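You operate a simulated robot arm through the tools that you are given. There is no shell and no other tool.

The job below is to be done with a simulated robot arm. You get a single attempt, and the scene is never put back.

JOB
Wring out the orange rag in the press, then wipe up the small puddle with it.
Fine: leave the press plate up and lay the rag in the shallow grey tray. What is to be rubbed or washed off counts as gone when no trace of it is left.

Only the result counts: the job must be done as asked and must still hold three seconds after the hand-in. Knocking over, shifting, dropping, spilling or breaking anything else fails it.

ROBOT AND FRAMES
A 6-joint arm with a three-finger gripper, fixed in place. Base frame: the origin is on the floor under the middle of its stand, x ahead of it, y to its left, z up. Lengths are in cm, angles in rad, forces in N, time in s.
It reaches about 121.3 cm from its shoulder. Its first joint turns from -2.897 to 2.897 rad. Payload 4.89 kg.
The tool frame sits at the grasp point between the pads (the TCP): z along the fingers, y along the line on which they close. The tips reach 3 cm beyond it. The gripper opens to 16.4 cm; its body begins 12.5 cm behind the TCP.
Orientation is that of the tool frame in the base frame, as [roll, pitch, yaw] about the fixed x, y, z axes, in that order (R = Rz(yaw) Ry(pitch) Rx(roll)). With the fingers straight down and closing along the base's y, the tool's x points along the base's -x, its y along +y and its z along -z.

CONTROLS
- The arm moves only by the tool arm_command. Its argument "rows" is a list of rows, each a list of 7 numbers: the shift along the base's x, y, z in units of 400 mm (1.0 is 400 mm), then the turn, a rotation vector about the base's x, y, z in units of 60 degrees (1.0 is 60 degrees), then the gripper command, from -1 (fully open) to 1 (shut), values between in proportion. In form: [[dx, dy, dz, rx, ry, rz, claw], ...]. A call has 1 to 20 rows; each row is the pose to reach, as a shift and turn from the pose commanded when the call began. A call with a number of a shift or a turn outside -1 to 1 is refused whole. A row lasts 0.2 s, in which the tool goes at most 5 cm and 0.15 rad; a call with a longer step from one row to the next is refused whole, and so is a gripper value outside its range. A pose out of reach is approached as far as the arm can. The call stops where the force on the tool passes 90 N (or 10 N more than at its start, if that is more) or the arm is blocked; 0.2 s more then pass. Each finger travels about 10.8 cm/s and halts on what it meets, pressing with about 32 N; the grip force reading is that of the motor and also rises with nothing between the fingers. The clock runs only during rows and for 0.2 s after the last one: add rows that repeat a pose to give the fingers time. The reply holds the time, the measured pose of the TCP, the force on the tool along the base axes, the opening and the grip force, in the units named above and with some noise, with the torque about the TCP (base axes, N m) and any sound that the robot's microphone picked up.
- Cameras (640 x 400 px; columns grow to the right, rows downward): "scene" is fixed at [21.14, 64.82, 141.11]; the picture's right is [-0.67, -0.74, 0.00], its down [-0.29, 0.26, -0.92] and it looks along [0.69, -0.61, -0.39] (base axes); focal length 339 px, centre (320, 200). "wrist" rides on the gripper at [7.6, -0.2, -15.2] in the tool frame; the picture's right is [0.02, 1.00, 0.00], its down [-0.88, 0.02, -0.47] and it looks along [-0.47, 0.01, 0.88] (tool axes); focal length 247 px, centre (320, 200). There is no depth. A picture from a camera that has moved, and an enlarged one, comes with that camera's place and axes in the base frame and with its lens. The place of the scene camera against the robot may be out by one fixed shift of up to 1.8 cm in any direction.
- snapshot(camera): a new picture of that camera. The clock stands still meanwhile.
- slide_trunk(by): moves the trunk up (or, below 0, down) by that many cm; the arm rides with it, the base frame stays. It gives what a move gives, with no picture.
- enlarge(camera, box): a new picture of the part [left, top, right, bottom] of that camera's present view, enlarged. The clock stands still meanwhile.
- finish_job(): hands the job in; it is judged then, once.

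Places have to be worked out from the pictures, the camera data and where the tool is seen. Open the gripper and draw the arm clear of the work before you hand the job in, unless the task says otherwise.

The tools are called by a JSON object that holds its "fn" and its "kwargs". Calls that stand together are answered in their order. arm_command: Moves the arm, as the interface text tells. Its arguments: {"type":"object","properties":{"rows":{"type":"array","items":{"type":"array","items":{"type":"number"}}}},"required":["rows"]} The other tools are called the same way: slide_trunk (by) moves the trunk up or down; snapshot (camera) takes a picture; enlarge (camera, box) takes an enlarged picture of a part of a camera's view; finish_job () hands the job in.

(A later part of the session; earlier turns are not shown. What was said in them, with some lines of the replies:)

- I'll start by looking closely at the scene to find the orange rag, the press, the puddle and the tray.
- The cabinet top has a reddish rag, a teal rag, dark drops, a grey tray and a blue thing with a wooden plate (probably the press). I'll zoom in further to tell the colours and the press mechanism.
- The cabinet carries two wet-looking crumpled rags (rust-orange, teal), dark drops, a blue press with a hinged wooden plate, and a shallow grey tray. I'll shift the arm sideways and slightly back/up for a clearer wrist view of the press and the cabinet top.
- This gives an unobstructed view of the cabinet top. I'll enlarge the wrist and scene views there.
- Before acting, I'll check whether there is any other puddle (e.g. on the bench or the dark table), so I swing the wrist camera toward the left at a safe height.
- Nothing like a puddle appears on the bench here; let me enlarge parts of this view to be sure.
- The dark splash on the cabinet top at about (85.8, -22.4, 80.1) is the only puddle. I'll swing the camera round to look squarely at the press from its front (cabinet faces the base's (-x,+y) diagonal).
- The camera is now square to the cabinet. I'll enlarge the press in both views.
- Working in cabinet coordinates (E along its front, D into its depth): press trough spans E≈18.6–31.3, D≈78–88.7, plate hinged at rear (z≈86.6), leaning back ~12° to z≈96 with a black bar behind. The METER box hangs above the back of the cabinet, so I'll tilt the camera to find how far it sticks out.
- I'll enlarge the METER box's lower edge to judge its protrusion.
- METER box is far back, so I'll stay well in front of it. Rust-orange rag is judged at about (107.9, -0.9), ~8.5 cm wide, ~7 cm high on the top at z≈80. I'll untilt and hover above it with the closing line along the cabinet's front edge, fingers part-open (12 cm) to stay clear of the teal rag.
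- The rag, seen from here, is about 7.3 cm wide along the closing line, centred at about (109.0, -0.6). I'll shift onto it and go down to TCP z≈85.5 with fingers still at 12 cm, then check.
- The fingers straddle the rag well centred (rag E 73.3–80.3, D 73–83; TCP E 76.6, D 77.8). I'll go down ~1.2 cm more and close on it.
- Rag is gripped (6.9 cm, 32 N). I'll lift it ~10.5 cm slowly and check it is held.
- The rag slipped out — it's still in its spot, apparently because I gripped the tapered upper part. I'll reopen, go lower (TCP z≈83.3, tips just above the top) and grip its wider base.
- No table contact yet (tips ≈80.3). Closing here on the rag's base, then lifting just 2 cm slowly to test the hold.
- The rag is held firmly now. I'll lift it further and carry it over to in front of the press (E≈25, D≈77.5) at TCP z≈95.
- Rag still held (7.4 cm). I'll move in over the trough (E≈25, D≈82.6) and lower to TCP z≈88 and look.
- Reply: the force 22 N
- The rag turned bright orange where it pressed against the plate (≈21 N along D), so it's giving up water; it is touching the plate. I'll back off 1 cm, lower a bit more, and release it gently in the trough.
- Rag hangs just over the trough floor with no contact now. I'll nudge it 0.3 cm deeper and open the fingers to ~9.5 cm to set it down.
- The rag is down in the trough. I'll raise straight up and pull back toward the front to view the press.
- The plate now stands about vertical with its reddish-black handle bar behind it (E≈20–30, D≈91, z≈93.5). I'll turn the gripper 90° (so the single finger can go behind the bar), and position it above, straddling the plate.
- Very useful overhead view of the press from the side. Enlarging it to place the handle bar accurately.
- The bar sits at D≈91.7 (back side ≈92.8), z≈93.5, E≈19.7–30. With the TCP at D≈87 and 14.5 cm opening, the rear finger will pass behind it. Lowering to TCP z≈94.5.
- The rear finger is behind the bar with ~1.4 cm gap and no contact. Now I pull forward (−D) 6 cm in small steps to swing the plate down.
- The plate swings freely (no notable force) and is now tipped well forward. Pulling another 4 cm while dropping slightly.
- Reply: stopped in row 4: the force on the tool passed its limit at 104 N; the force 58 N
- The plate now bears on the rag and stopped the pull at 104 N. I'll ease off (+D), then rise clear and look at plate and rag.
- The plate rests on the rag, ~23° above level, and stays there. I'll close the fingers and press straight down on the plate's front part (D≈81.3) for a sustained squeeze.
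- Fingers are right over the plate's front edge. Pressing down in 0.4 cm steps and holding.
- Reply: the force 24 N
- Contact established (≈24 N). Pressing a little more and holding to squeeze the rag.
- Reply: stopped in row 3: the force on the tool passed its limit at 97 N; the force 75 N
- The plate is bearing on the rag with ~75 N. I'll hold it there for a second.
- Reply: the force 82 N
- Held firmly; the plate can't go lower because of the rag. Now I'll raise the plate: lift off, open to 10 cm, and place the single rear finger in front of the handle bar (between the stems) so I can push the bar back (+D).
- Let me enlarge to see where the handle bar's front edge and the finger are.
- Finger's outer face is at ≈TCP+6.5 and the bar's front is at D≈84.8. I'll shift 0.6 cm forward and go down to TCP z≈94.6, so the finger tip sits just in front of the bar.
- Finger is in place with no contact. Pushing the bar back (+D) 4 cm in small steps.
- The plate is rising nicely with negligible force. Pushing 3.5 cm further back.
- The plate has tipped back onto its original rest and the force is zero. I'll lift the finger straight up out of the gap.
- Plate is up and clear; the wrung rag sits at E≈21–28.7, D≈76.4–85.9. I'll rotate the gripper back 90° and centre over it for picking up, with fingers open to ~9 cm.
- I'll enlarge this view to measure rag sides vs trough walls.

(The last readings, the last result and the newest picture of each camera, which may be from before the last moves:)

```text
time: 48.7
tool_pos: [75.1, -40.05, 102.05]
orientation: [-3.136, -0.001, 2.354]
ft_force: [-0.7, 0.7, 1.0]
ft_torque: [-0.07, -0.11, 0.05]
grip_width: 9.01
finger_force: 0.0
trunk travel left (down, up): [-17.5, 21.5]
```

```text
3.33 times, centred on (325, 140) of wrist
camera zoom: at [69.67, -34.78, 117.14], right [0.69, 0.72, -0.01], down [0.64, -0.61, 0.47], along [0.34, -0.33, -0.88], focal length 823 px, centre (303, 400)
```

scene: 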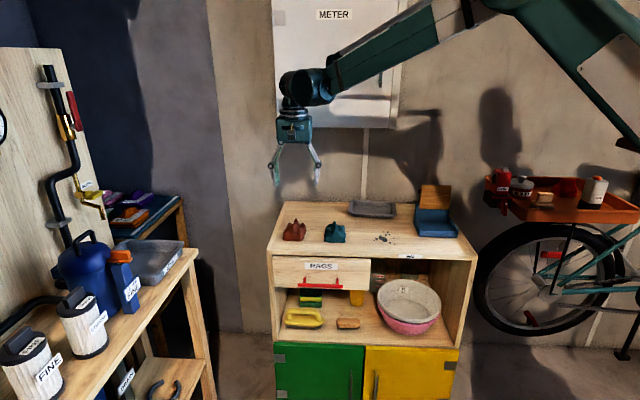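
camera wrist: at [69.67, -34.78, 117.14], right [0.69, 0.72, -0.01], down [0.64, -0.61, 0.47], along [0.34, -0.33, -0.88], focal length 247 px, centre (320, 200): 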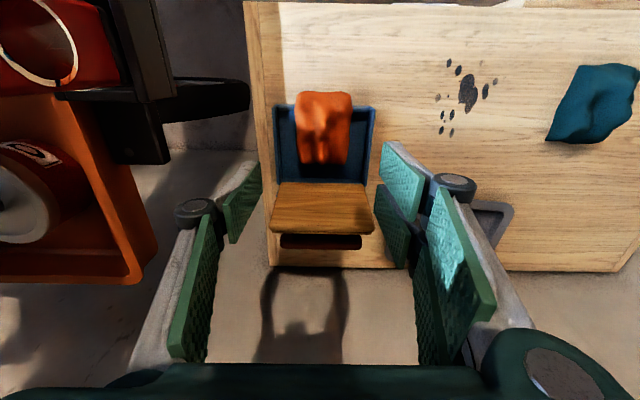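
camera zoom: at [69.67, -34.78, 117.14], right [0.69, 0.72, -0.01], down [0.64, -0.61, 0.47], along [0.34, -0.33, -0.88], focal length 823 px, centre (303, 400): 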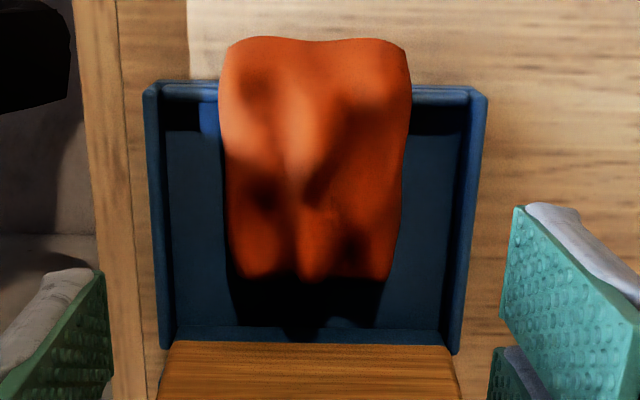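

Inner walls E≈19.1–31.2, rag E≈21.4–28.9: about 2.3 cm free on each side, enough for the ~1.4 cm fingers with 8.6 cm opening. Centring at E≈25.15 and lowering to z≈88.5 to check.

{"fn": "arm_command", "kwargs": {"rows": [[0.007, 0.007, -0.06, 0, 0, 0, -0.05], [0.007, 0.007, -0.13, 0, 0, 0, -0.05], [0.007, 0.007, -0.2, 0, 0, 0, -0.05], [0.007, 0.007, -0.27, 0, 0, 0, -0.05], [0.007, 0.007, -0.32, 0, 0, 0, -0.05], [0.007, 0.007, -0.34, 0, 0, 0, -0.05]]}}

{"fn": "snapshot", "kwargs": {"camera": "wrist"}}

{"fn": "enlarge", "kwargs": {"camera": "scene", "box": [405, 170, 485, 250]}}

```text
time: 50.1
tool_pos: [75.43, -39.69, 88.28]
orientation: [-3.134, -0.001, 2.357]
ft_force: [0.3, -0.1, 0.7]
ft_torque: [0.0, 0.01, 0.01]
grip_width: 8.59
finger_force: 0.1
trunk travel left (down, up): [-17.5, 21.5]
```

```text
taken
camera wrist: at [70.02, -34.44, 103.5], right [0.69, 0.72, -0.01], down [0.64, -0.61, 0.47], along [0.34, -0.33, -0.88], focal length 247 px, centre (320, 200)
```

wrist: 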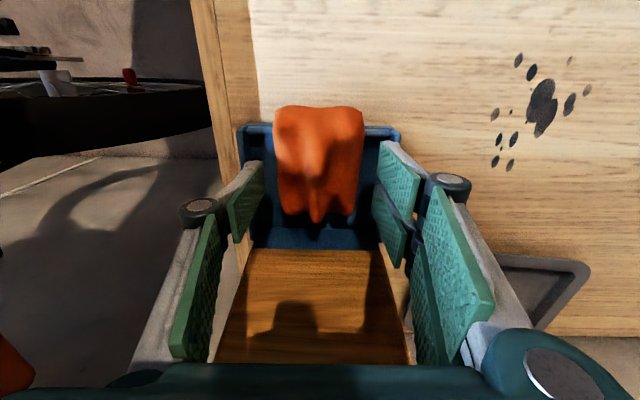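

```text
5.00 times, centred on (445, 210) of scene
camera zoom: at [21.14, 64.82, 141.11], right [-0.67, -0.74, 0.0], down [-0.29, 0.26, -0.92], along [0.69, -0.61, -0.39], focal length 1695 px, centre (-305, 150)
```

zoom: 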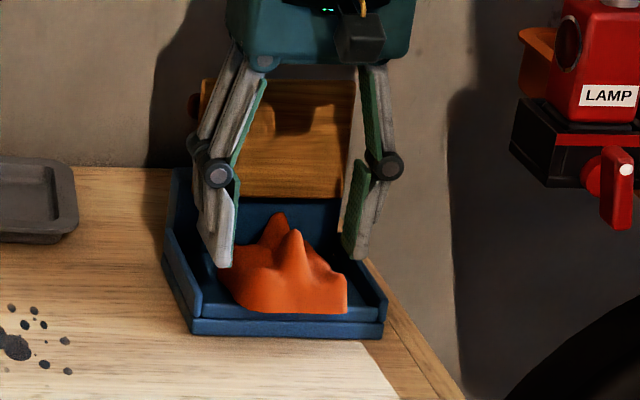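

Looks well aligned. Lowering another 1.6 cm, between rag and walls, watching the force.

{"fn": "arm_command", "kwargs": {"rows": [[-0.002, -0.002, -0.012, 0, 0, 0, -0.05], [-0.002, -0.002, -0.025, 0, 0, 0, -0.05], [-0.002, -0.002, -0.04, 0, 0, 0, -0.05]]}}

{"fn": "enlarge", "kwargs": {"camera": "wrist", "box": [210, 90, 430, 260]}}

```text
time: 50.9
tool_pos: [75.27, -39.85, 86.73]
orientation: [-3.136, 0.0, 2.357]
ft_force: [-0.8, -0.3, -1.0]
ft_torque: [-0.02, -0.07, 0.01]
grip_width: 8.62
finger_force: 0.2
trunk travel left (down, up): [-17.5, 21.5]
```

```text
2.35 times, centred on (320, 175) of wrist
camera zoom: at [69.89, -34.6, 101.95], right [0.69, 0.72, -0.01], down [0.64, -0.61, 0.47], along [0.34, -0.33, -0.88], focal length 581 px, centre (320, 259)
```

zoom: 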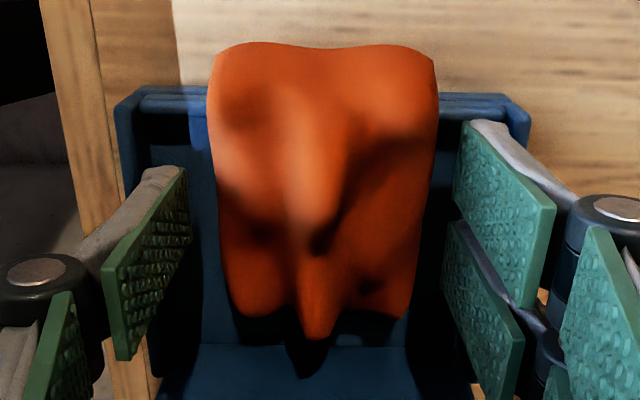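

Tips are just above the wall tops; the left one is close to the wall. I'll narrow the opening to 8.1 cm, nudge +E slightly, and go down the last centimetre.

{"fn": "arm_command", "kwargs": {"rows": [[0.002, 0.002, 0, 0, 0, 0, 0.012], [0.002, 0.002, -0.008, 0, 0, 0, 0.012], [0.002, 0.002, -0.018, 0, 0, 0, 0.012], [0.002, 0.002, -0.028, 0, 0, 0, 0.012]]}}

{"fn": "enlarge", "kwargs": {"camera": "wrist", "box": [210, 90, 430, 260]}}

```text
time: 51.9
tool_pos: [75.43, -39.79, 85.58]
orientation: [-3.136, 0.001, 2.356]
ft_force: [-0.1, -0.1, -0.2]
ft_torque: [-0.01, -0.03, 0.02]
grip_width: 8.09
finger_force: 0.0
trunk travel left (down, up): [-17.5, 21.5]
```

```text
2.35 times, centred on (320, 175) of wrist
camera zoom: at [69.91, -34.49, 100.85], right [0.69, 0.72, -0.01], down [0.64, -0.61, 0.47], along [0.34, -0.33, -0.88], focal length 581 px, centre (320, 259)
```

zoom: 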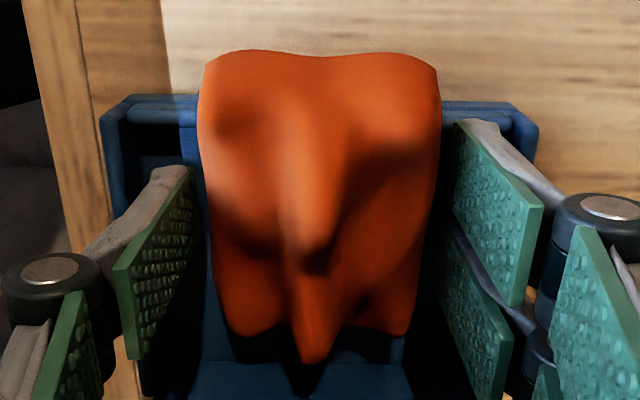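

In position with no contact. Closing on the rag and lifting 2 cm slowly as a test.

{"fn": "arm_command", "kwargs": {"rows": [[0, 0, 0, 0, 0, 0, 0.5], [0, 0, 0, 0, 0, 0, 1], [0, 0, 0, 0, 0, 0, 1], [0, 0, 0, 0, 0, 0, 1]]}}

{"fn": "arm_command", "kwargs": {"rows": [[0, 0, 0.01, 0, 0, 0, 1], [0, 0, 0.02, 0, 0, 0, 1], [0, 0, 0.03, 0, 0, 0, 1], [0, 0, 0.04, 0, 0, 0, 1], [0, 0, 0.05, 0, 0, 0, 1]]}}

{"fn": "snapshot", "kwargs": {"camera": "wrist"}}

{"fn": "enlarge", "kwargs": {"camera": "scene", "box": [405, 170, 485, 250]}}

```text
time: 52.9
tool_pos: [75.26, -39.72, 85.64]
orientation: [-3.136, 0.001, 2.355]
ft_force: [-0.7, 0.5, 1.4]
ft_torque: [-0.09, 0.03, -0.03]
grip_width: 7.45
finger_force: 31.7
trunk travel left (down, up): [-17.5, 21.5]
```

```text
time: 54.1
tool_pos: [75.45, -39.75, 87.68]
orientation: [-3.135, -0.001, 2.357]
ft_force: [0.0, 0.0, 0.3]
ft_torque: [-0.01, 0.02, -0.02]
grip_width: 7.42
finger_force: 32.4
trunk travel left (down, up): [-17.5, 21.5]
```

```text
taken
camera wrist: at [69.97, -34.52, 102.89], right [0.69, 0.72, -0.01], down [0.64, -0.61, 0.47], along [0.34, -0.33, -0.88], focal length 247 px, centre (320, 200)
```

wrist: 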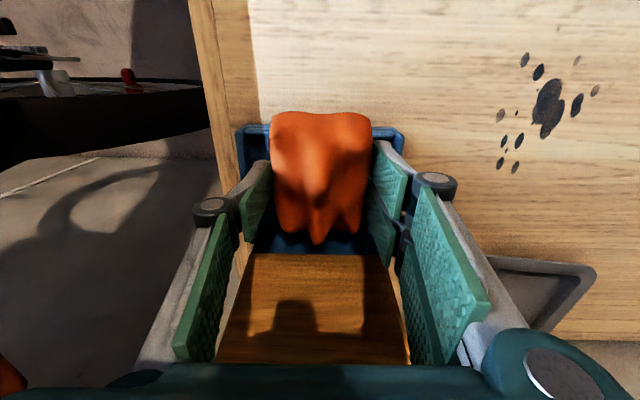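

```text
5.00 times, centred on (445, 210) of scene
camera zoom: at [21.14, 64.82, 141.11], right [-0.67, -0.74, 0.0], down [-0.29, 0.26, -0.92], along [0.69, -0.61, -0.39], focal length 1695 px, centre (-305, 150)
```

zoom: 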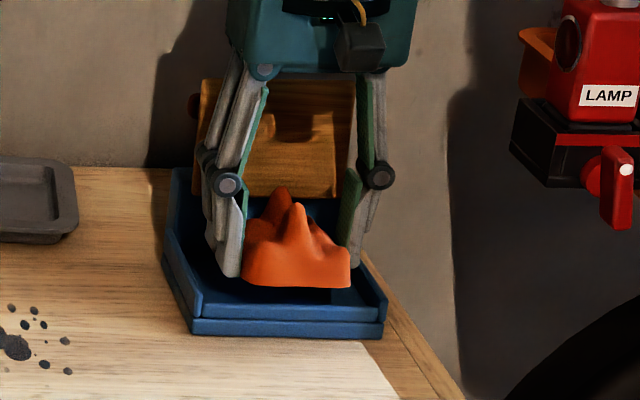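

The rag is out of the trough and held (7.4 cm). I'll bring it forward and over the puddle (main blob E≈44.4, D≈76; spots span E 40.5–48, D 72.5–82), stopping at TCP z≈88.

{"fn": "arm_command", "kwargs": {"rows": [[0, 0, 0.06, 0, 0, 0, 1], [-0.02, 0.02, 0.13, 0, 0, 0, 1], [-0.06, 0.06, 0.18, 0, 0, 0, 1], [0.0, 0.135, 0.18, 0, 0, 0, 1], [0.06, 0.21, 0.18, 0, 0, 0, 1], [0.12, 0.285, 0.18, 0, 0, 0, 1], [0.18, 0.36, 0.17, 0, 0, 0, 1], [0.242, 0.435, 0.12, 0, 0, 0, 1], [0.242, 0.435, 0.05, 0, 0, 0, 1], [0.242, 0.435, 0.01, 0, 0, 0, 1]]}}

{"fn": "snapshot", "kwargs": {"camera": "wrist"}}

{"fn": "enlarge", "kwargs": {"camera": "scene", "box": [330, 150, 480, 265]}}

```text
time: 56.3
tool_pos: [85.02, -22.16, 87.98]
orientation: [-3.134, 0.0, 2.357]
ft_force: [0.0, 0.5, 0.3]
ft_torque: [-0.06, -0.09, -0.01]
grip_width: 7.42
finger_force: 32.3
trunk travel left (down, up): [-17.5, 21.5]
```

```text
taken
camera wrist: at [79.66, -16.98, 103.26], right [0.69, 0.72, -0.01], down [0.64, -0.61, 0.47], along [0.34, -0.33, -0.88], focal length 247 px, centre (320, 200)
```

wrist: 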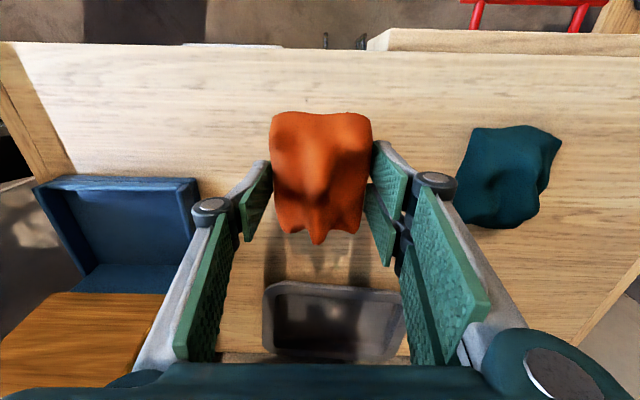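

```text
3.48 times, centred on (405, 208) of scene
camera zoom: at [21.14, 64.82, 141.11], right [-0.67, -0.74, 0.0], down [-0.29, 0.26, -0.92], along [0.69, -0.61, -0.39], focal length 1179 px, centre (24, 174)
```

zoom: 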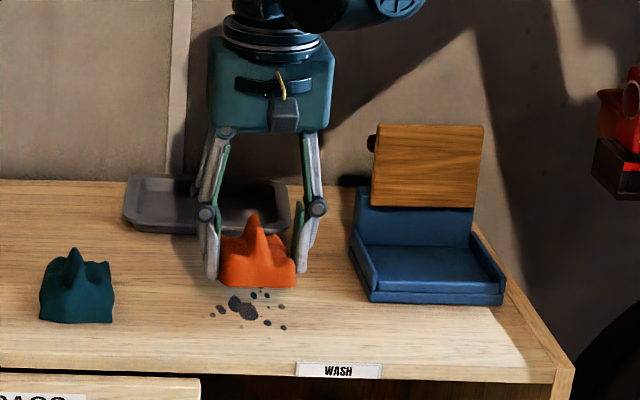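

The rag hangs above the splash. Lowering gently to feel the top.

{"fn": "arm_command", "kwargs": {"rows": [[0, 0, -0.05, 0, 0, 0, 1], [0, 0, -0.09, 0, 0, 0, 1], [0, 0, -0.105, 0, 0, 0, 1], [0, 0, -0.112, 0, 0, 0, 1], [0, 0, -0.118, 0, 0, 0, 1]]}}

{"fn": "enlarge", "kwargs": {"camera": "scene", "box": [350, 190, 430, 250]}}

```text
time: 57.5
tool_pos: [84.94, -22.28, 83.4]
orientation: [-3.138, -0.001, 2.355]
ft_force: [-0.4, 7.1, 19.4]
ft_torque: [-0.41, -0.79, 0.25]
grip_width: 7.43
finger_force: 31.7
trunk travel left (down, up): [-17.5, 21.5]
```

```text
6.67 times, centred on (390, 220) of scene
camera zoom: at [21.14, 64.82, 141.11], right [-0.67, -0.74, 0.0], down [-0.29, 0.26, -0.92], along [0.69, -0.61, -0.39], focal length 2260 px, centre (-147, 67)
```

zoom: 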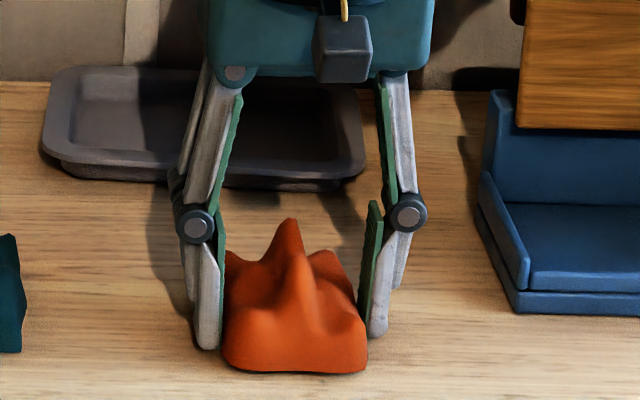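

Rag is pressed on the top with ~20 N. Now rubbing in a raster over the central and rear part of the splash.

{"fn": "arm_command", "kwargs": {"rows": [[0.0265, 0.0265, 0, 0, 0, 0, 1], [0.053, 0.053, 0, 0, 0, 0, 1], [0.0265, 0.0265, 0, 0, 0, 0, 1], [0, 0, 0, 0, 0, 0, 1], [-0.0265, -0.0265, 0, 0, 0, 0, 1], [-0.053, -0.053, 0, 0, 0, 0, 1], [-0.0265, -0.0795, 0, 0, 0, 0, 1], [0, -0.053, 0, 0, 0, 0, 1], [0.0265, -0.0265, 0, 0, 0, 0, 1], [0.053, 0, 0, 0, 0, 0, 1], [0.0795, 0.0265, 0, 0, 0, 0, 1], [0.106, 0, 0, 0, 0, 0, 1], [0.0795, -0.0265, 0, 0, 0, 0, 1], [0.053, -0.053, 0, 0, 0, 0, 1], [0.0265, -0.0795, 0, 0, 0, 0, 1], [0, -0.106, 0, 0, 0, 0, 1], [-0.0265, -0.0795, 0, 0, 0, 0, 1], [-0.053, -0.053, 0, 0, 0, 0, 1]]}}

{"fn": "snapshot", "kwargs": {"camera": "wrist"}}

{"fn": "enlarge", "kwargs": {"camera": "scene", "box": [350, 190, 430, 250]}}

```text
time: 61.3
tool_pos: [82.87, -24.42, 83.25]
orientation: [-3.139, -0.001, 2.356]
ft_force: [-0.7, 0.8, 2.6]
ft_torque: [-0.07, -0.11, 0.03]
grip_width: 7.39
finger_force: 31.9
trunk travel left (down, up): [-17.5, 21.5]
```

```text
taken
camera wrist: at [77.51, -19.16, 98.51], right [0.69, 0.72, -0.01], down [0.64, -0.61, 0.47], along [0.34, -0.33, -0.88], focal length 247 px, centre (320, 200)
```

wrist: 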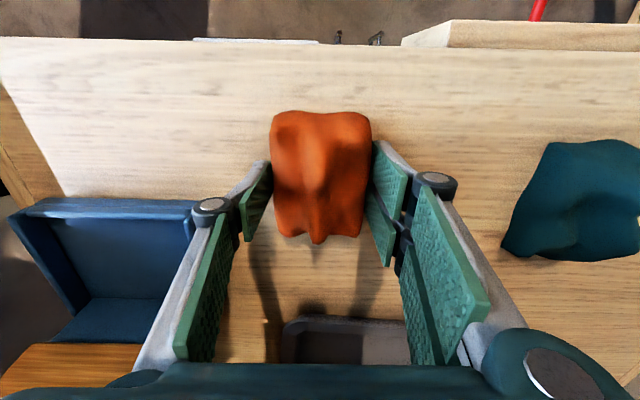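

```text
6.67 times, centred on (390, 220) of scene
camera zoom: at [21.14, 64.82, 141.11], right [-0.67, -0.74, 0.0], down [-0.29, 0.26, -0.92], along [0.69, -0.61, -0.39], focal length 2260 px, centre (-147, 67)
```

zoom: 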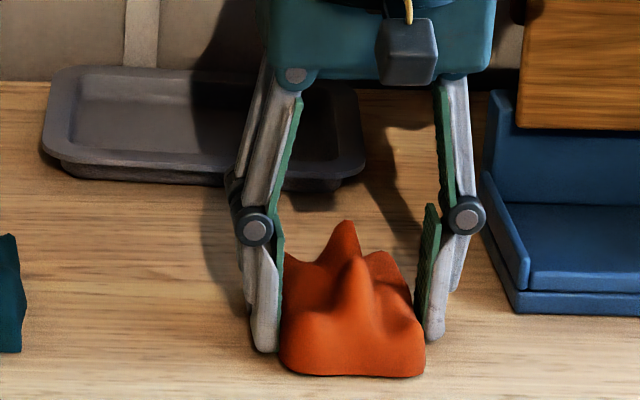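

The wiped area looks clean so far; contact pressure has eased to ~3 N as the rag seated in the grip. Second pass: press 0.2 cm more and cover the front part too.

{"fn": "arm_command", "kwargs": {"rows": [[0.0265, 0.0265, -0.004, 0, 0, 0, 1], [0.053, 0.053, -0.005, 0, 0, 0, 1], [0.0795, 0.0795, -0.005, 0, 0, 0, 1], [0.106, 0.106, -0.005, 0, 0, 0, 1], [0.0795, 0.1326, -0.005, 0, 0, 0, 1], [0.053, 0.106, -0.005, 0, 0, 0, 1], [0.0265, 0.0795, -0.005, 0, 0, 0, 1], [0, 0.053, -0.005, 0, 0, 0, 1], [-0.0265, 0.0265, -0.005, 0, 0, 0, 1], [-0.053, 0.053, -0.005, 0, 0, 0, 1], [-0.0265, 0.0795, -0.005, 0, 0, 0, 1], [0, 0.106, -0.005, 0, 0, 0, 1], [0.0265, 0.1326, -0.005, 0, 0, 0, 1], [0.053, 0.159, -0.005, 0, 0, 0, 1], [0.0795, 0.1326, -0.005, 0, 0, 0, 1], [0.106, 0.106, -0.005, 0, 0, 0, 1], [0.1326, 0.0795, -0.005, 0, 0, 0, 1], [0.106, 0.053, -0.005, 0, 0, 0, 1], [0.0795, 0.0265, -0.005, 0, 0, 0, 1], [0.053, 0, -0.005, 0, 0, 0, 1]]}}

{"fn": "snapshot", "kwargs": {"camera": "wrist"}}

{"fn": "enlarge", "kwargs": {"camera": "scene", "box": [350, 190, 430, 250]}}

```text
time: 65.5
tool_pos: [85.13, -24.49, 83.11]
orientation: [-3.134, 0.0, 2.356]
ft_force: [2.8, 1.8, 15.2]
ft_torque: [-0.49, -0.72, 0.22]
grip_width: 7.42
finger_force: 31.9
trunk travel left (down, up): [-17.5, 21.5]
```

```text
taken
camera wrist: at [79.73, -19.2, 98.34], right [0.69, 0.72, -0.01], down [0.64, -0.61, 0.47], along [0.34, -0.33, -0.88], focal length 247 px, centre (320, 200)
```

wrist: 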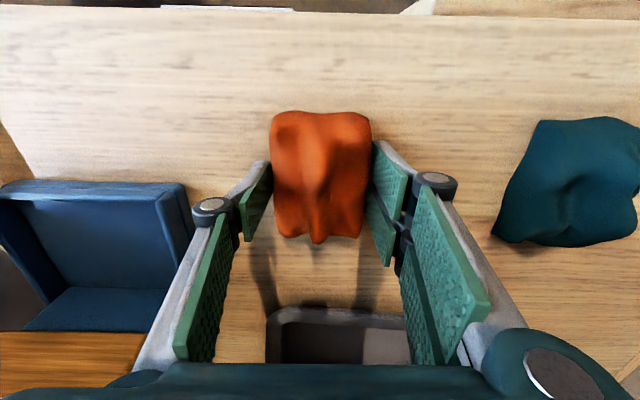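

```text
6.67 times, centred on (390, 220) of scene
camera zoom: at [21.14, 64.82, 141.11], right [-0.67, -0.74, 0.0], down [-0.29, 0.26, -0.92], along [0.69, -0.61, -0.39], focal length 2260 px, centre (-147, 67)
```

zoom: 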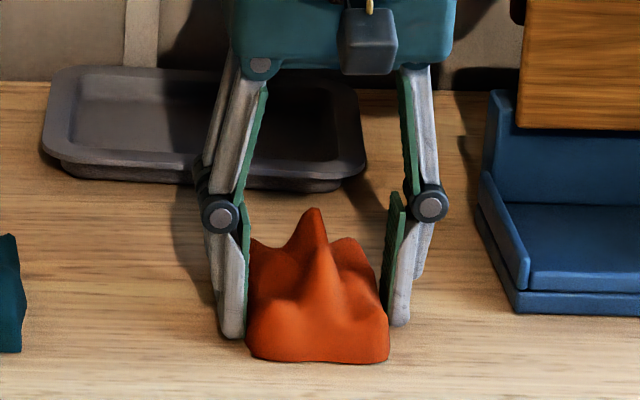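

The surface around the rag looks clean. I'll lift it and inspect underneath.

{"fn": "arm_command", "kwargs": {"rows": [[0, 0, 0.02, 0, 0, 0, 1], [0, 0, 0.08, 0, 0, 0, 1], [0, 0, 0.16, 0, 0, 0, 1], [-0.03, -0.03, 0.24, 0, 0, 0, 1], [-0.08, -0.08, 0.28, 0, 0, 0, 1]]}}

{"fn": "snapshot", "kwargs": {"camera": "wrist"}}

{"fn": "enlarge", "kwargs": {"camera": "scene", "box": [340, 190, 430, 260]}}

{"fn": "enlarge", "kwargs": {"camera": "scene", "box": [360, 225, 410, 255]}}

```text
time: 66.7
tool_pos: [81.82, -27.88, 94.44]
orientation: [-3.136, 0.0, 2.358]
ft_force: [1.5, 1.7, -1.4]
ft_torque: [-0.07, 0.15, 0.0]
grip_width: 7.4
finger_force: 31.7
trunk travel left (down, up): [-17.5, 21.5]
```

```text
taken
camera wrist: at [76.52, -22.55, 109.63], right [0.69, 0.72, -0.01], down [0.64, -0.61, 0.47], along [0.34, -0.33, -0.88], focal length 247 px, centre (320, 200)
```

wrist: 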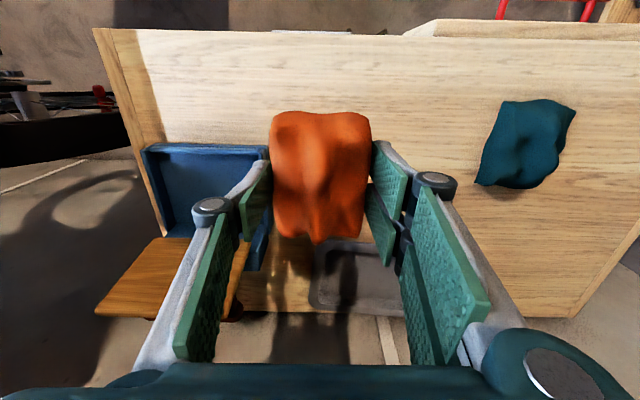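

```text
5.71 times, centred on (385, 225) of scene
camera zoom: at [21.14, 64.82, 141.11], right [-0.67, -0.74, 0.0], down [-0.29, 0.26, -0.92], along [0.69, -0.61, -0.39], focal length 1937 px, centre (-51, 57)
```

zoom: 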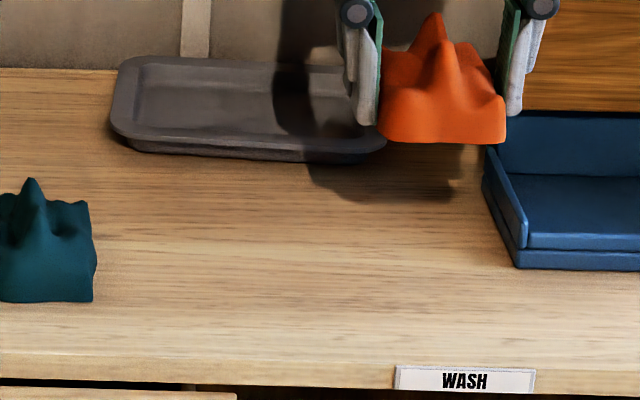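

```text
12.80 times, centred on (385, 240) of scene
camera zoom: at [21.14, 64.82, 141.11], right [-0.67, -0.74, 0.0], down [-0.29, 0.26, -0.92], along [0.69, -0.61, -0.39], focal length 4339 px, centre (-512, -312)
```

zoom: 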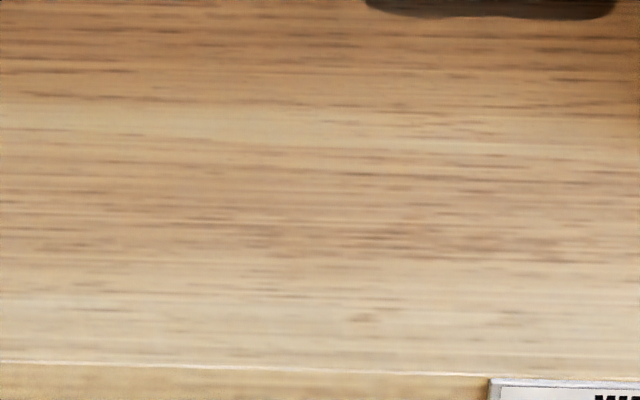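

The splash is gone. Next, the grey tray (E≈38–56, D≈91–105) lies under the METER box, so I'll take a tilted look at both to plan a collision-free placement.

{"fn": "arm_command", "kwargs": {"rows": [[0.005, 0.06, 0.03, -0.07, -0.07, 0, 1], [0.01, 0.12, 0.06, -0.14, -0.14, 0, 1], [0.015, 0.18, 0.09, -0.21, -0.21, 0, 1], [0.02, 0.24, 0.12, -0.28, -0.28, 0, 1], [0.023, 0.29, 0.14, -0.354, -0.354, 0, 1]]}}

{"fn": "snapshot", "kwargs": {"camera": "wrist"}}

{"fn": "snapshot", "kwargs": {"camera": "scene"}}

```text
time: 67.9
tool_pos: [82.63, -16.28, 99.98]
orientation: [-3.136, 0.525, 2.356]
ft_force: [-0.2, -1.1, -0.7]
ft_torque: [0.17, 0.04, 0.05]
grip_width: 7.41
finger_force: 32.2
trunk travel left (down, up): [-17.5, 21.5]
```

```text
taken
camera wrist: at [72.74, -6.25, 109.31], right [0.7, 0.72, -0.02], down [0.39, -0.36, 0.85], along [0.61, -0.6, -0.53], focal length 247 px, centre (320, 200)
```

wrist: 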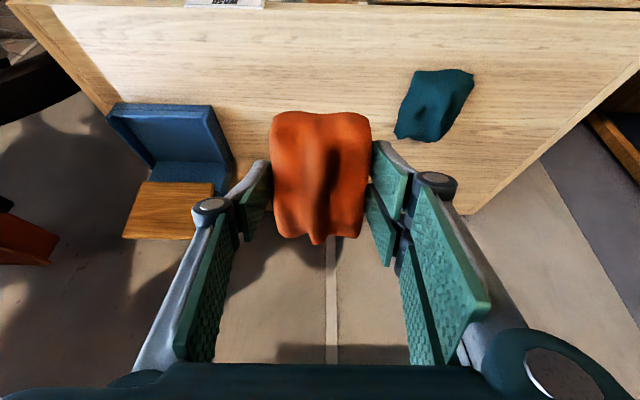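

```text
taken
```

scene: 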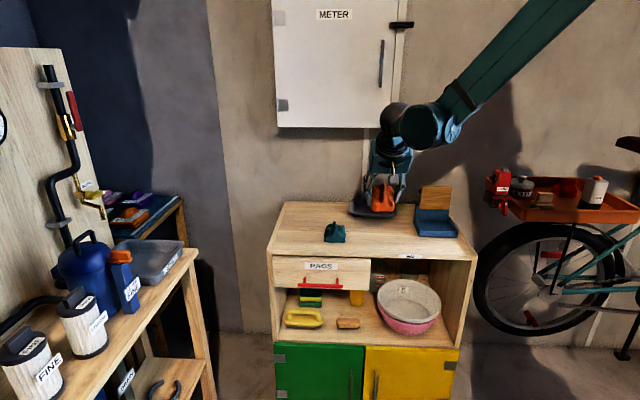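

The top looks clean here as well. To measure how far the METER box protrudes, I'll tilt the camera 15° more and get a second sightline on its bottom edge.

{"fn": "arm_command", "kwargs": {"rows": [[0, 0, 0, -0.09, -0.09, 0, 1], [0, 0, 0, -0.177, -0.177, 0, 1]]}}

{"fn": "snapshot", "kwargs": {"camera": "wrist"}}

{"fn": "enlarge", "kwargs": {"camera": "wrist", "box": [230, 230, 420, 370]}}

```text
time: 68.5
tool_pos: [82.76, -16.24, 99.97]
orientation: [-3.137, 0.786, 2.357]
ft_force: [-0.4, -0.5, -0.9]
ft_torque: [0.01, -0.02, 0.03]
grip_width: 7.41
finger_force: 31.9
trunk travel left (down, up): [-17.5, 21.5]
```

```text
taken
camera wrist: at [71.34, -4.85, 105.28], right [0.7, 0.71, -0.02], down [0.22, -0.19, 0.96], along [0.68, -0.67, -0.29], focal length 247 px, centre (320, 200)
```

wrist: 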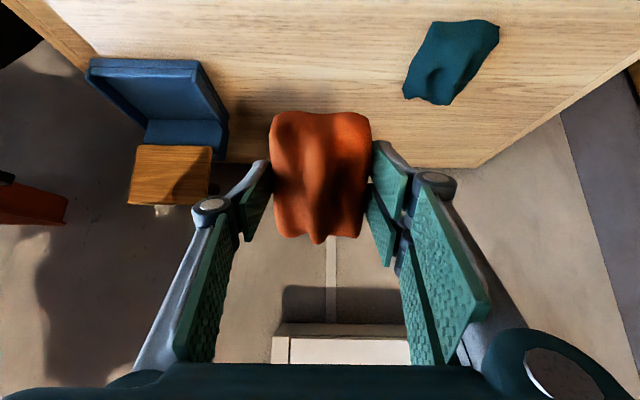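

```text
2.86 times, centred on (325, 300) of wrist
camera zoom: at [71.34, -4.85, 105.28], right [0.7, 0.71, -0.02], down [0.22, -0.19, 0.96], along [0.68, -0.67, -0.29], focal length 706 px, centre (306, -86)
```

zoom: 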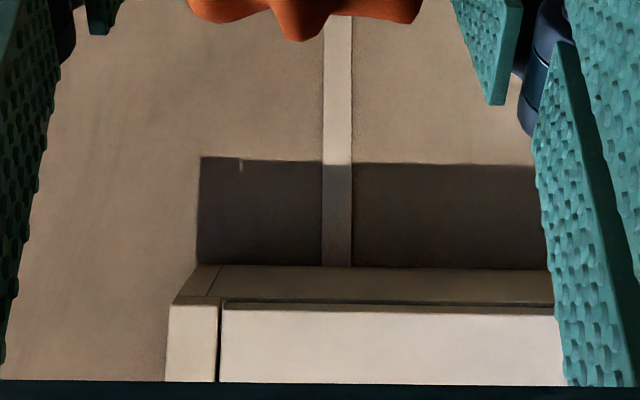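

The METER box front is at D≈98, bottom at z≈115 (wall at D≈110), so I'll keep the gripper tilted 20° toward the front while placing. Moving over the tray (E≈47, D≈96) at TCP z≈95.

{"fn": "arm_command", "kwargs": {"rows": [[0.06, -0.06, -0.02, 0.04, 0.04, 0, 1], [0.13, -0.13, -0.04, 0.09, 0.09, 0, 1], [0.2, -0.2, -0.06, 0.14, 0.14, 0, 1], [0.27, -0.27, -0.08, 0.19, 0.19, 0, 1], [0.34, -0.34, -0.1, 0.24, 0.24, 0, 1], [0.41, -0.41, -0.115, 0.295, 0.295, 0, 1], [0.44, -0.442, -0.125, 0.295, 0.295, 0, 1]]}}

{"fn": "snapshot", "kwargs": {"camera": "wrist"}}

{"fn": "enlarge", "kwargs": {"camera": "scene", "box": [290, 60, 470, 260]}}

```text
time: 70.1
tool_pos: [100.27, -34.0, 95.07]
orientation: [-3.136, 0.349, 2.356]
ft_force: [-0.7, 0.2, -0.6]
ft_torque: [-0.05, -0.07, 0.0]
grip_width: 7.39
finger_force: 32.0
trunk travel left (down, up): [-17.5, 21.5]
```

```text
taken
camera wrist: at [91.67, -25.27, 106.68], right [0.69, 0.72, -0.01], down [0.49, -0.46, 0.75], along [0.53, -0.52, -0.67], focal length 247 px, centre (320, 200)
```

wrist: 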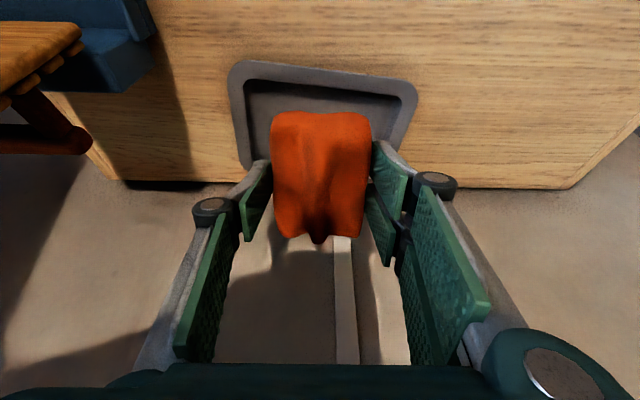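

```text
2.00 times, centred on (380, 160) of scene
camera zoom: at [21.14, 64.82, 141.11], right [-0.67, -0.74, 0.0], down [-0.29, 0.26, -0.92], along [0.69, -0.61, -0.39], focal length 678 px, centre (200, 280)
```

zoom: 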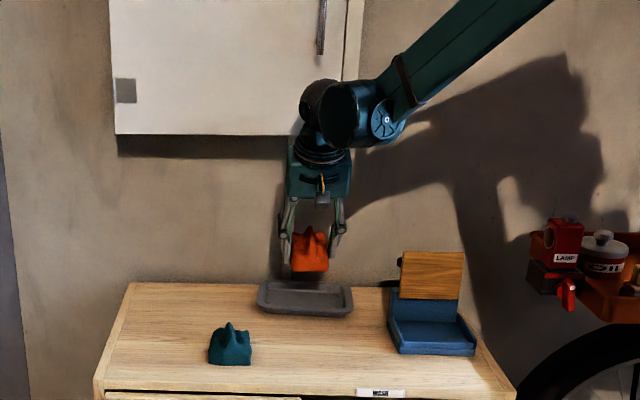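

Everything's clear: the wrist is well in front of the METER box. The tray is centred at about E=47.1, D=98.6 and skewed ~7°, so I align yaw by −7°, shift slightly, and lower to TCP z≈89.

{"fn": "arm_command", "kwargs": {"rows": [[0.015, -0.012, -0.03, 0, 0, -0.06, 1], [0.0335, -0.025, -0.07, 0, 0, -0.12, 1], [0.0335, -0.025, -0.11, 0, 0, -0.12, 1], [0.0335, -0.025, -0.15, 0, 0, -0.12, 1]]}}

{"fn": "snapshot", "kwargs": {"camera": "wrist"}}

{"fn": "enlarge", "kwargs": {"camera": "scene", "box": [320, 150, 430, 240]}}

```text
time: 71.1
tool_pos: [101.62, -34.81, 89.08]
orientation: [-3.136, 0.349, 2.231]
ft_force: [-0.4, -0.1, -0.2]
ft_torque: [0.0, -0.04, -0.02]
grip_width: 7.43
finger_force: 32.2
trunk travel left (down, up): [-17.5, 21.5]
```

```text
taken
camera wrist: at [94.1, -25.17, 100.72], right [0.78, 0.63, -0.01], down [0.42, -0.51, 0.75], along [0.46, -0.59, -0.67], focal length 247 px, centre (320, 200)
```

wrist: 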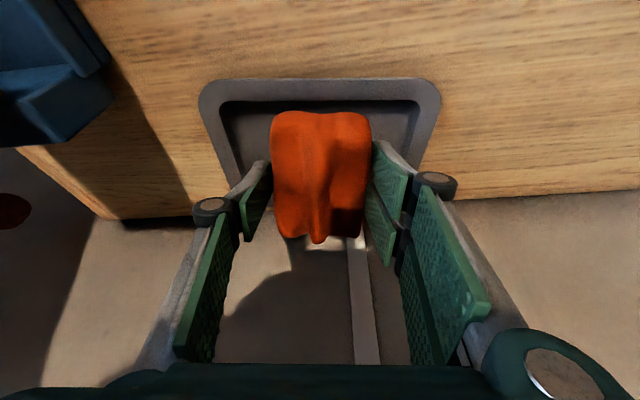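

```text
4.44 times, centred on (375, 195) of scene
camera zoom: at [21.14, 64.82, 141.11], right [-0.67, -0.74, 0.0], down [-0.29, 0.26, -0.92], along [0.69, -0.61, -0.39], focal length 1507 px, centre (76, 222)
```

zoom: 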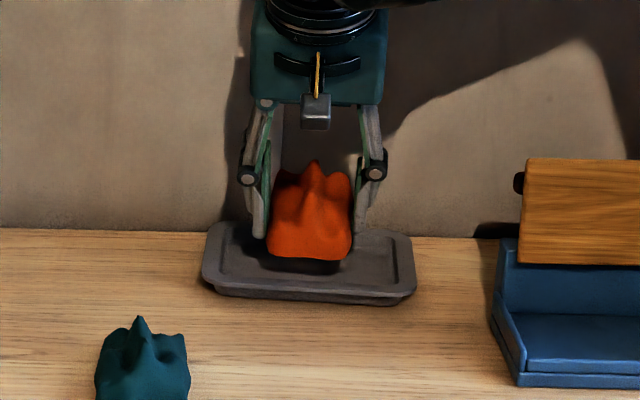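

Aligned with the tray. Lowering in small steps until the rag's front edge touches.

{"fn": "arm_command", "kwargs": {"rows": [[0.006, -0.008, -0.03, 0, 0, 0, 1], [0.006, -0.008, -0.05, 0, 0, 0, 1], [0.006, -0.008, -0.06, 0, 0, 0, 1], [0.006, -0.008, -0.068, 0, 0, 0, 1]]}}

{"fn": "enlarge", "kwargs": {"camera": "scene", "box": [320, 160, 430, 240]}}

{"fn": "snapshot", "kwargs": {"camera": "wrist"}}

```text
time: 72.1
tool_pos: [101.89, -35.13, 86.12]
orientation: [-3.135, 0.35, 2.23]
ft_force: [0.6, 0.3, -1.6]
ft_torque: [-0.03, 0.01, -0.02]
grip_width: 7.42
finger_force: 32.2
trunk travel left (down, up): [-17.5, 21.5]
```

```text
5.00 times, centred on (375, 200) of scene
camera zoom: at [21.14, 64.82, 141.11], right [-0.67, -0.74, 0.0], down [-0.29, 0.26, -0.92], along [0.69, -0.61, -0.39], focal length 1695 px, centre (45, 200)
```

zoom: 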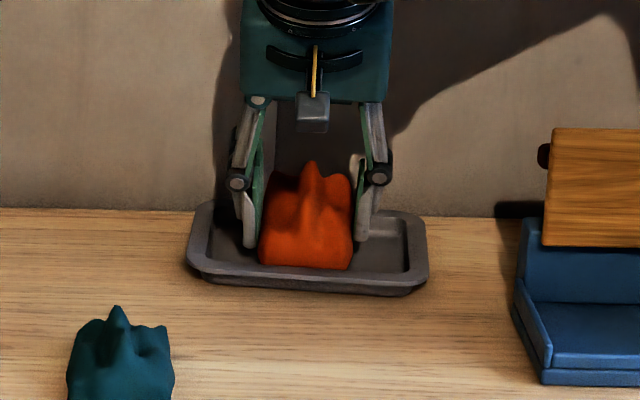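

```text
taken
camera wrist: at [94.35, -25.47, 97.88], right [0.78, 0.63, -0.01], down [0.43, -0.51, 0.75], along [0.46, -0.59, -0.67], focal length 247 px, centre (320, 200)
```

wrist: 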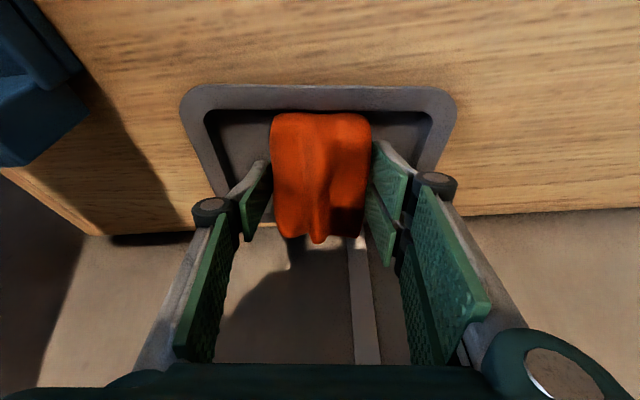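

No contact yet; lowering ~0.9 cm more.

{"fn": "arm_command", "kwargs": {"rows": [[0, 0, -0.008, 0, 0, 0, 1], [0, 0, -0.015, 0, 0, 0, 1], [0, 0, -0.022, 0, 0, 0, 1]]}}

{"fn": "enlarge", "kwargs": {"camera": "scene", "box": [320, 160, 430, 240]}}

```text
time: 72.9
tool_pos: [102.0, -35.12, 85.29]
orientation: [-3.135, 0.348, 2.231]
ft_force: [0.5, 0.7, -0.7]
ft_torque: [-0.02, -0.04, 0.0]
grip_width: 7.44
finger_force: 31.6
trunk travel left (down, up): [-17.5, 21.5]
```

```text
5.00 times, centred on (375, 200) of scene
camera zoom: at [21.14, 64.82, 141.11], right [-0.67, -0.74, 0.0], down [-0.29, 0.26, -0.92], along [0.69, -0.61, -0.39], focal length 1695 px, centre (45, 200)
```

zoom: 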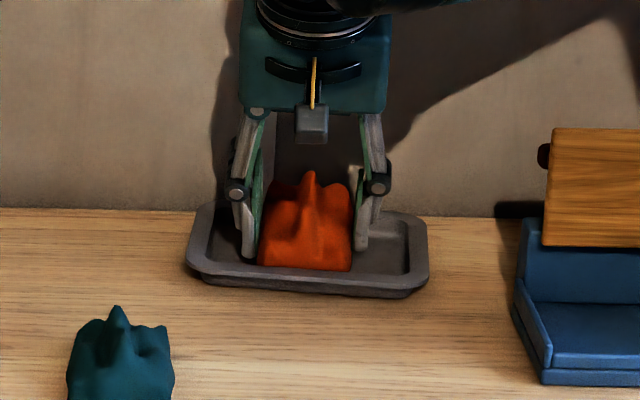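

The rag's front edge is down inside the rim, a few mm off the floor. Releasing by opening to 9.5 cm.

{"fn": "arm_command", "kwargs": {"rows": [[0, 0, -0.003, 0, 0, 0, 0.5], [0, 0, -0.003, 0, 0, 0, 0.0], [0, 0, -0.003, 0, 0, 0, -0.16], [0, 0, -0.003, 0, 0, 0, -0.16], [0, 0, -0.003, 0, 0, 0, -0.16]]}}

{"fn": "enlarge", "kwargs": {"camera": "scene", "box": [320, 160, 430, 240]}}

{"fn": "snapshot", "kwargs": {"camera": "wrist"}}

```text
time: 74.1
tool_pos: [102.01, -35.17, 85.26]
orientation: [-3.136, 0.348, 2.23]
ft_force: [0.2, -0.3, 0.2]
ft_torque: [-0.02, -0.03, -0.04]
grip_width: 9.52
finger_force: 0.0
trunk travel left (down, up): [-17.5, 21.5]
```

```text
5.00 times, centred on (375, 200) of scene
camera zoom: at [21.14, 64.82, 141.11], right [-0.67, -0.74, 0.0], down [-0.29, 0.26, -0.92], along [0.69, -0.61, -0.39], focal length 1695 px, centre (45, 200)
```

zoom: 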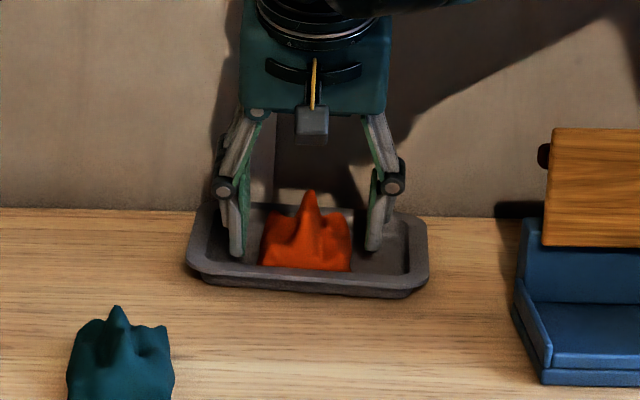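

```text
taken
camera wrist: at [94.37, -25.49, 96.9], right [0.78, 0.63, -0.01], down [0.43, -0.51, 0.75], along [0.46, -0.59, -0.67], focal length 247 px, centre (320, 200)
```

wrist: 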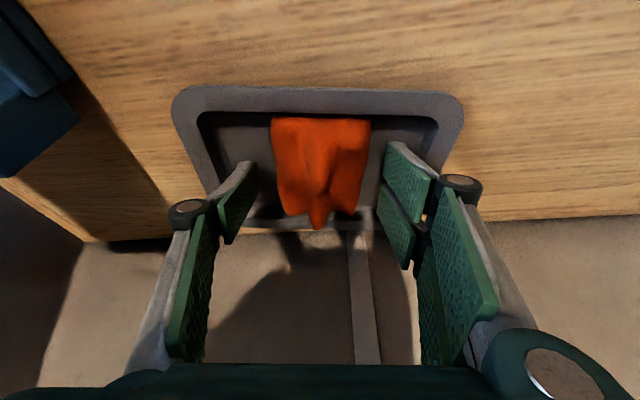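

The rag has settled flat in the tray. Retreating back along the finger direction, then away to the front.

{"fn": "arm_command", "kwargs": {"rows": [[-0.008, 0.01, 0.035, 0, 0, 0, -0.16], [-0.022, 0.028, 0.1, 0, 0, 0, -0.16], [-0.042, 0.054, 0.19, 0, 0, 0, -0.16], [-0.065, 0.083, 0.29, 0, 0, 0, -0.16], [-0.13, 0.14, 0.35, 0, 0, 0, -0.16], [-0.21, 0.21, 0.4, 0, 0, 0, -0.16], [-0.29, 0.28, 0.45, 0, 0, 0, -0.16], [-0.37, 0.35, 0.5, 0, 0, 0, -0.16]]}}

{"fn": "snapshot", "kwargs": {"camera": "wrist"}}

{"fn": "snapshot", "kwargs": {"camera": "scene"}}

{"fn": "enlarge", "kwargs": {"camera": "scene", "box": [320, 180, 480, 270]}}

```text
time: 75.9
tool_pos: [87.39, -21.11, 105.18]
orientation: [-3.133, 0.349, 2.23]
ft_force: [1.3, -1.5, -0.9]
ft_torque: [0.16, 0.18, -0.04]
grip_width: 9.51
finger_force: 0.1
trunk travel left (down, up): [-17.5, 21.5]
```

```text
taken
camera wrist: at [79.67, -11.47, 116.77], right [0.78, 0.63, -0.01], down [0.43, -0.51, 0.75], along [0.46, -0.59, -0.67], focal length 247 px, centre (320, 200)
```

wrist: 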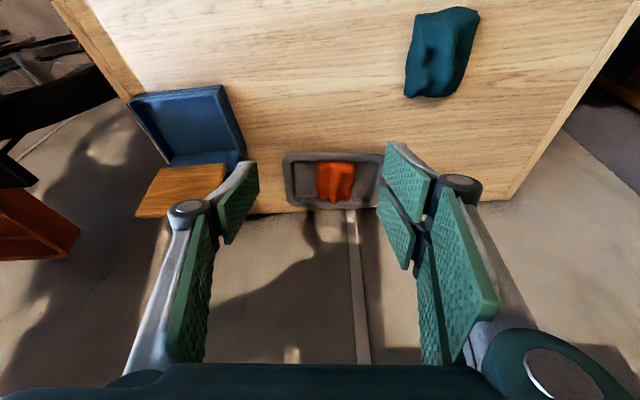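

```text
taken
```

scene: 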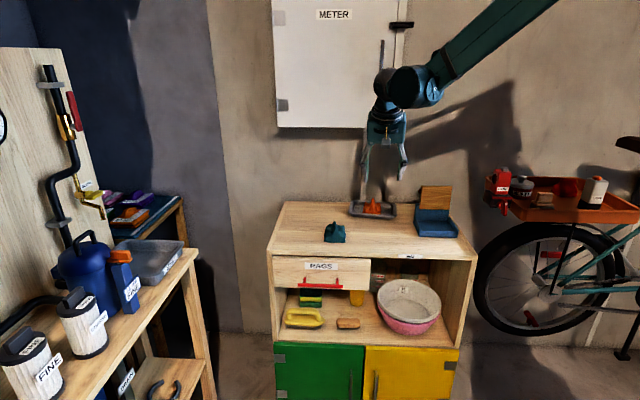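

```text
4.00 times, centred on (400, 225) of scene
camera zoom: at [21.14, 64.82, 141.11], right [-0.67, -0.74, 0.0], down [-0.29, 0.26, -0.92], along [0.69, -0.61, -0.39], focal length 1356 px, centre (0, 100)
```

zoom: 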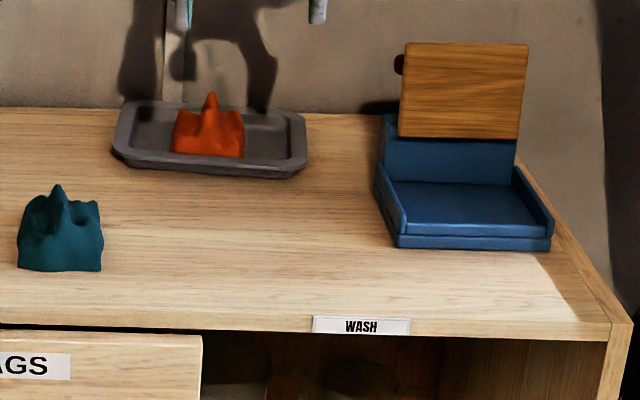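

Rag is in the tray, plate is up, and the top looks clear. I'll untilt, open the gripper fully and pull the arm back, then inspect the whole cabinet top for any remaining trace.

{"fn": "arm_command", "kwargs": {"rows": [[-0.07, 0.05, 0.04, 0.05, 0.05, 0, -0.4], [-0.15, 0.1, 0.08, 0.1, 0.1, 0, -0.7], [-0.23, 0.15, 0.12, 0.15, 0.15, 0, -1], [-0.31, 0.19, 0.16, 0.2, 0.2, 0, -1], [-0.39, 0.22, 0.2, 0.235, 0.235, 0, -1], [-0.47, 0.24, 0.24, 0.235, 0.235, 0, -1], [-0.55, 0.25, 0.28, 0.235, 0.235, 0, -1], [-0.63, 0.25, 0.32, 0.235, 0.235, 0, -1]]}}

{"fn": "snapshot", "kwargs": {"camera": "wrist"}}

{"fn": "enlarge", "kwargs": {"camera": "scene", "box": [350, 215, 420, 255]}}

{"fn": "enlarge", "kwargs": {"camera": "scene", "box": [260, 190, 360, 260]}}

```text
time: 77.7
tool_pos: [62.14, -11.24, 118.16]
orientation: [-3.094, 0.004, 2.237]
ft_force: [1.0, 0.0, -0.7]
ft_torque: [0.01, 0.25, -0.01]
grip_width: 16.41
finger_force: 0.1
trunk travel left (down, up): [-17.5, 21.5]
```

```text
taken
camera wrist: at [57.89, -4.82, 133.25], right [0.77, 0.63, -0.05], down [0.58, -0.66, 0.47], along [0.27, -0.39, -0.88], focal length 247 px, centre (320, 200)
```

wrist: 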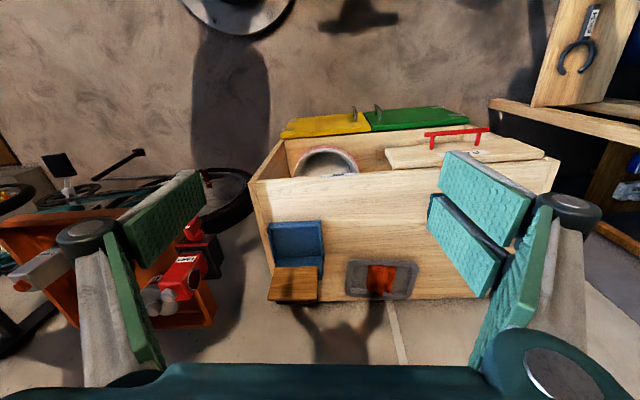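

```text
9.14 times, centred on (385, 235) of scene
camera zoom: at [21.14, 64.82, 141.11], right [-0.67, -0.74, 0.0], down [-0.29, 0.26, -0.92], along [0.69, -0.61, -0.39], focal length 3100 px, centre (-274, -120)
```

zoom: 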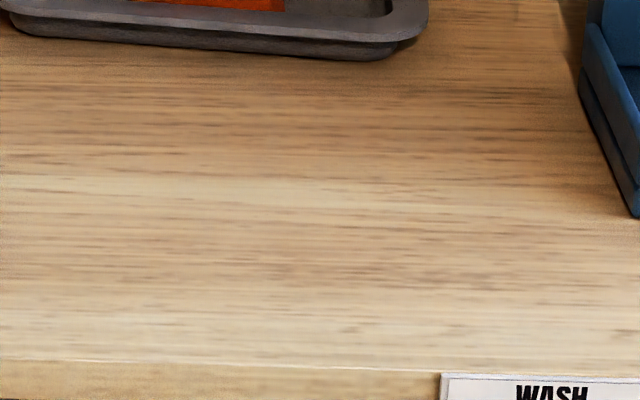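

```text
5.71 times, centred on (310, 225) of scene
camera zoom: at [21.14, 64.82, 141.11], right [-0.67, -0.74, 0.0], down [-0.29, 0.26, -0.92], along [0.69, -0.61, -0.39], focal length 1937 px, centre (377, 57)
```

zoom: 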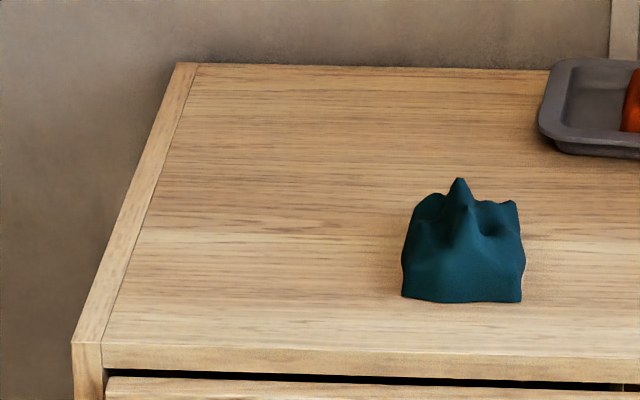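

All other items are where they were (teal rag, press, tray positions match the first pictures). One last overhead check for faint traces.

{"fn": "enlarge", "kwargs": {"camera": "wrist", "box": [250, 170, 450, 310]}}

```text
2.86 times, centred on (350, 240) of wrist
camera zoom: at [57.89, -4.82, 133.25], right [0.77, 0.63, -0.05], down [0.58, -0.66, 0.47], along [0.27, -0.39, -0.88], focal length 706 px, centre (234, 86)
```

zoom: 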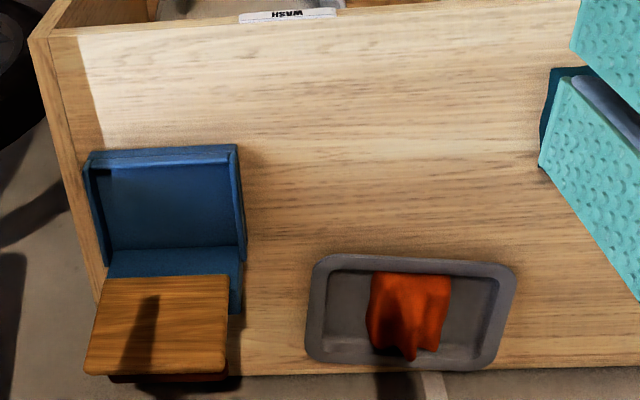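

The cabinet top shows no trace of the puddle. The wrung rag lies in the grey tray, the press plate is up, the gripper is open and the arm is clear, so I'm handing in the job.

{"fn": "finish_job", "kwargs": {}}

```text
The job is handed in.
```

I wrung out the orange rag in the press, wiped up the puddle with it, and handed the job in. I don't have the judge's result.

- **Wringing:** The rag turned from dark rust to bright orange. That happened when it first pressed against the plate, before I lowered it. I then brought the plate down on the rag, peaking at about 97 N, and held it for over a second. The plate stopped about 23° above level because the rag was in the way. I take the colour change to mean it was wrung out.
- **Puddle:** I rubbed over the whole splash twice. The last close-ups from both cameras show no trace of it on the cabinet top.
- **Final state:** The rag lies in the shallow grey tray, the press plate is up on its rest, and the gripper is open with the arm pulled back.
- **Other objects:** The teal rag, the press and the tray line up with the first pictures, so nothing there was shifted. I saw no drips or spills.
- **Slip:** My first grip on the rag slipped, but it stayed in its spot and nothing else was touched.
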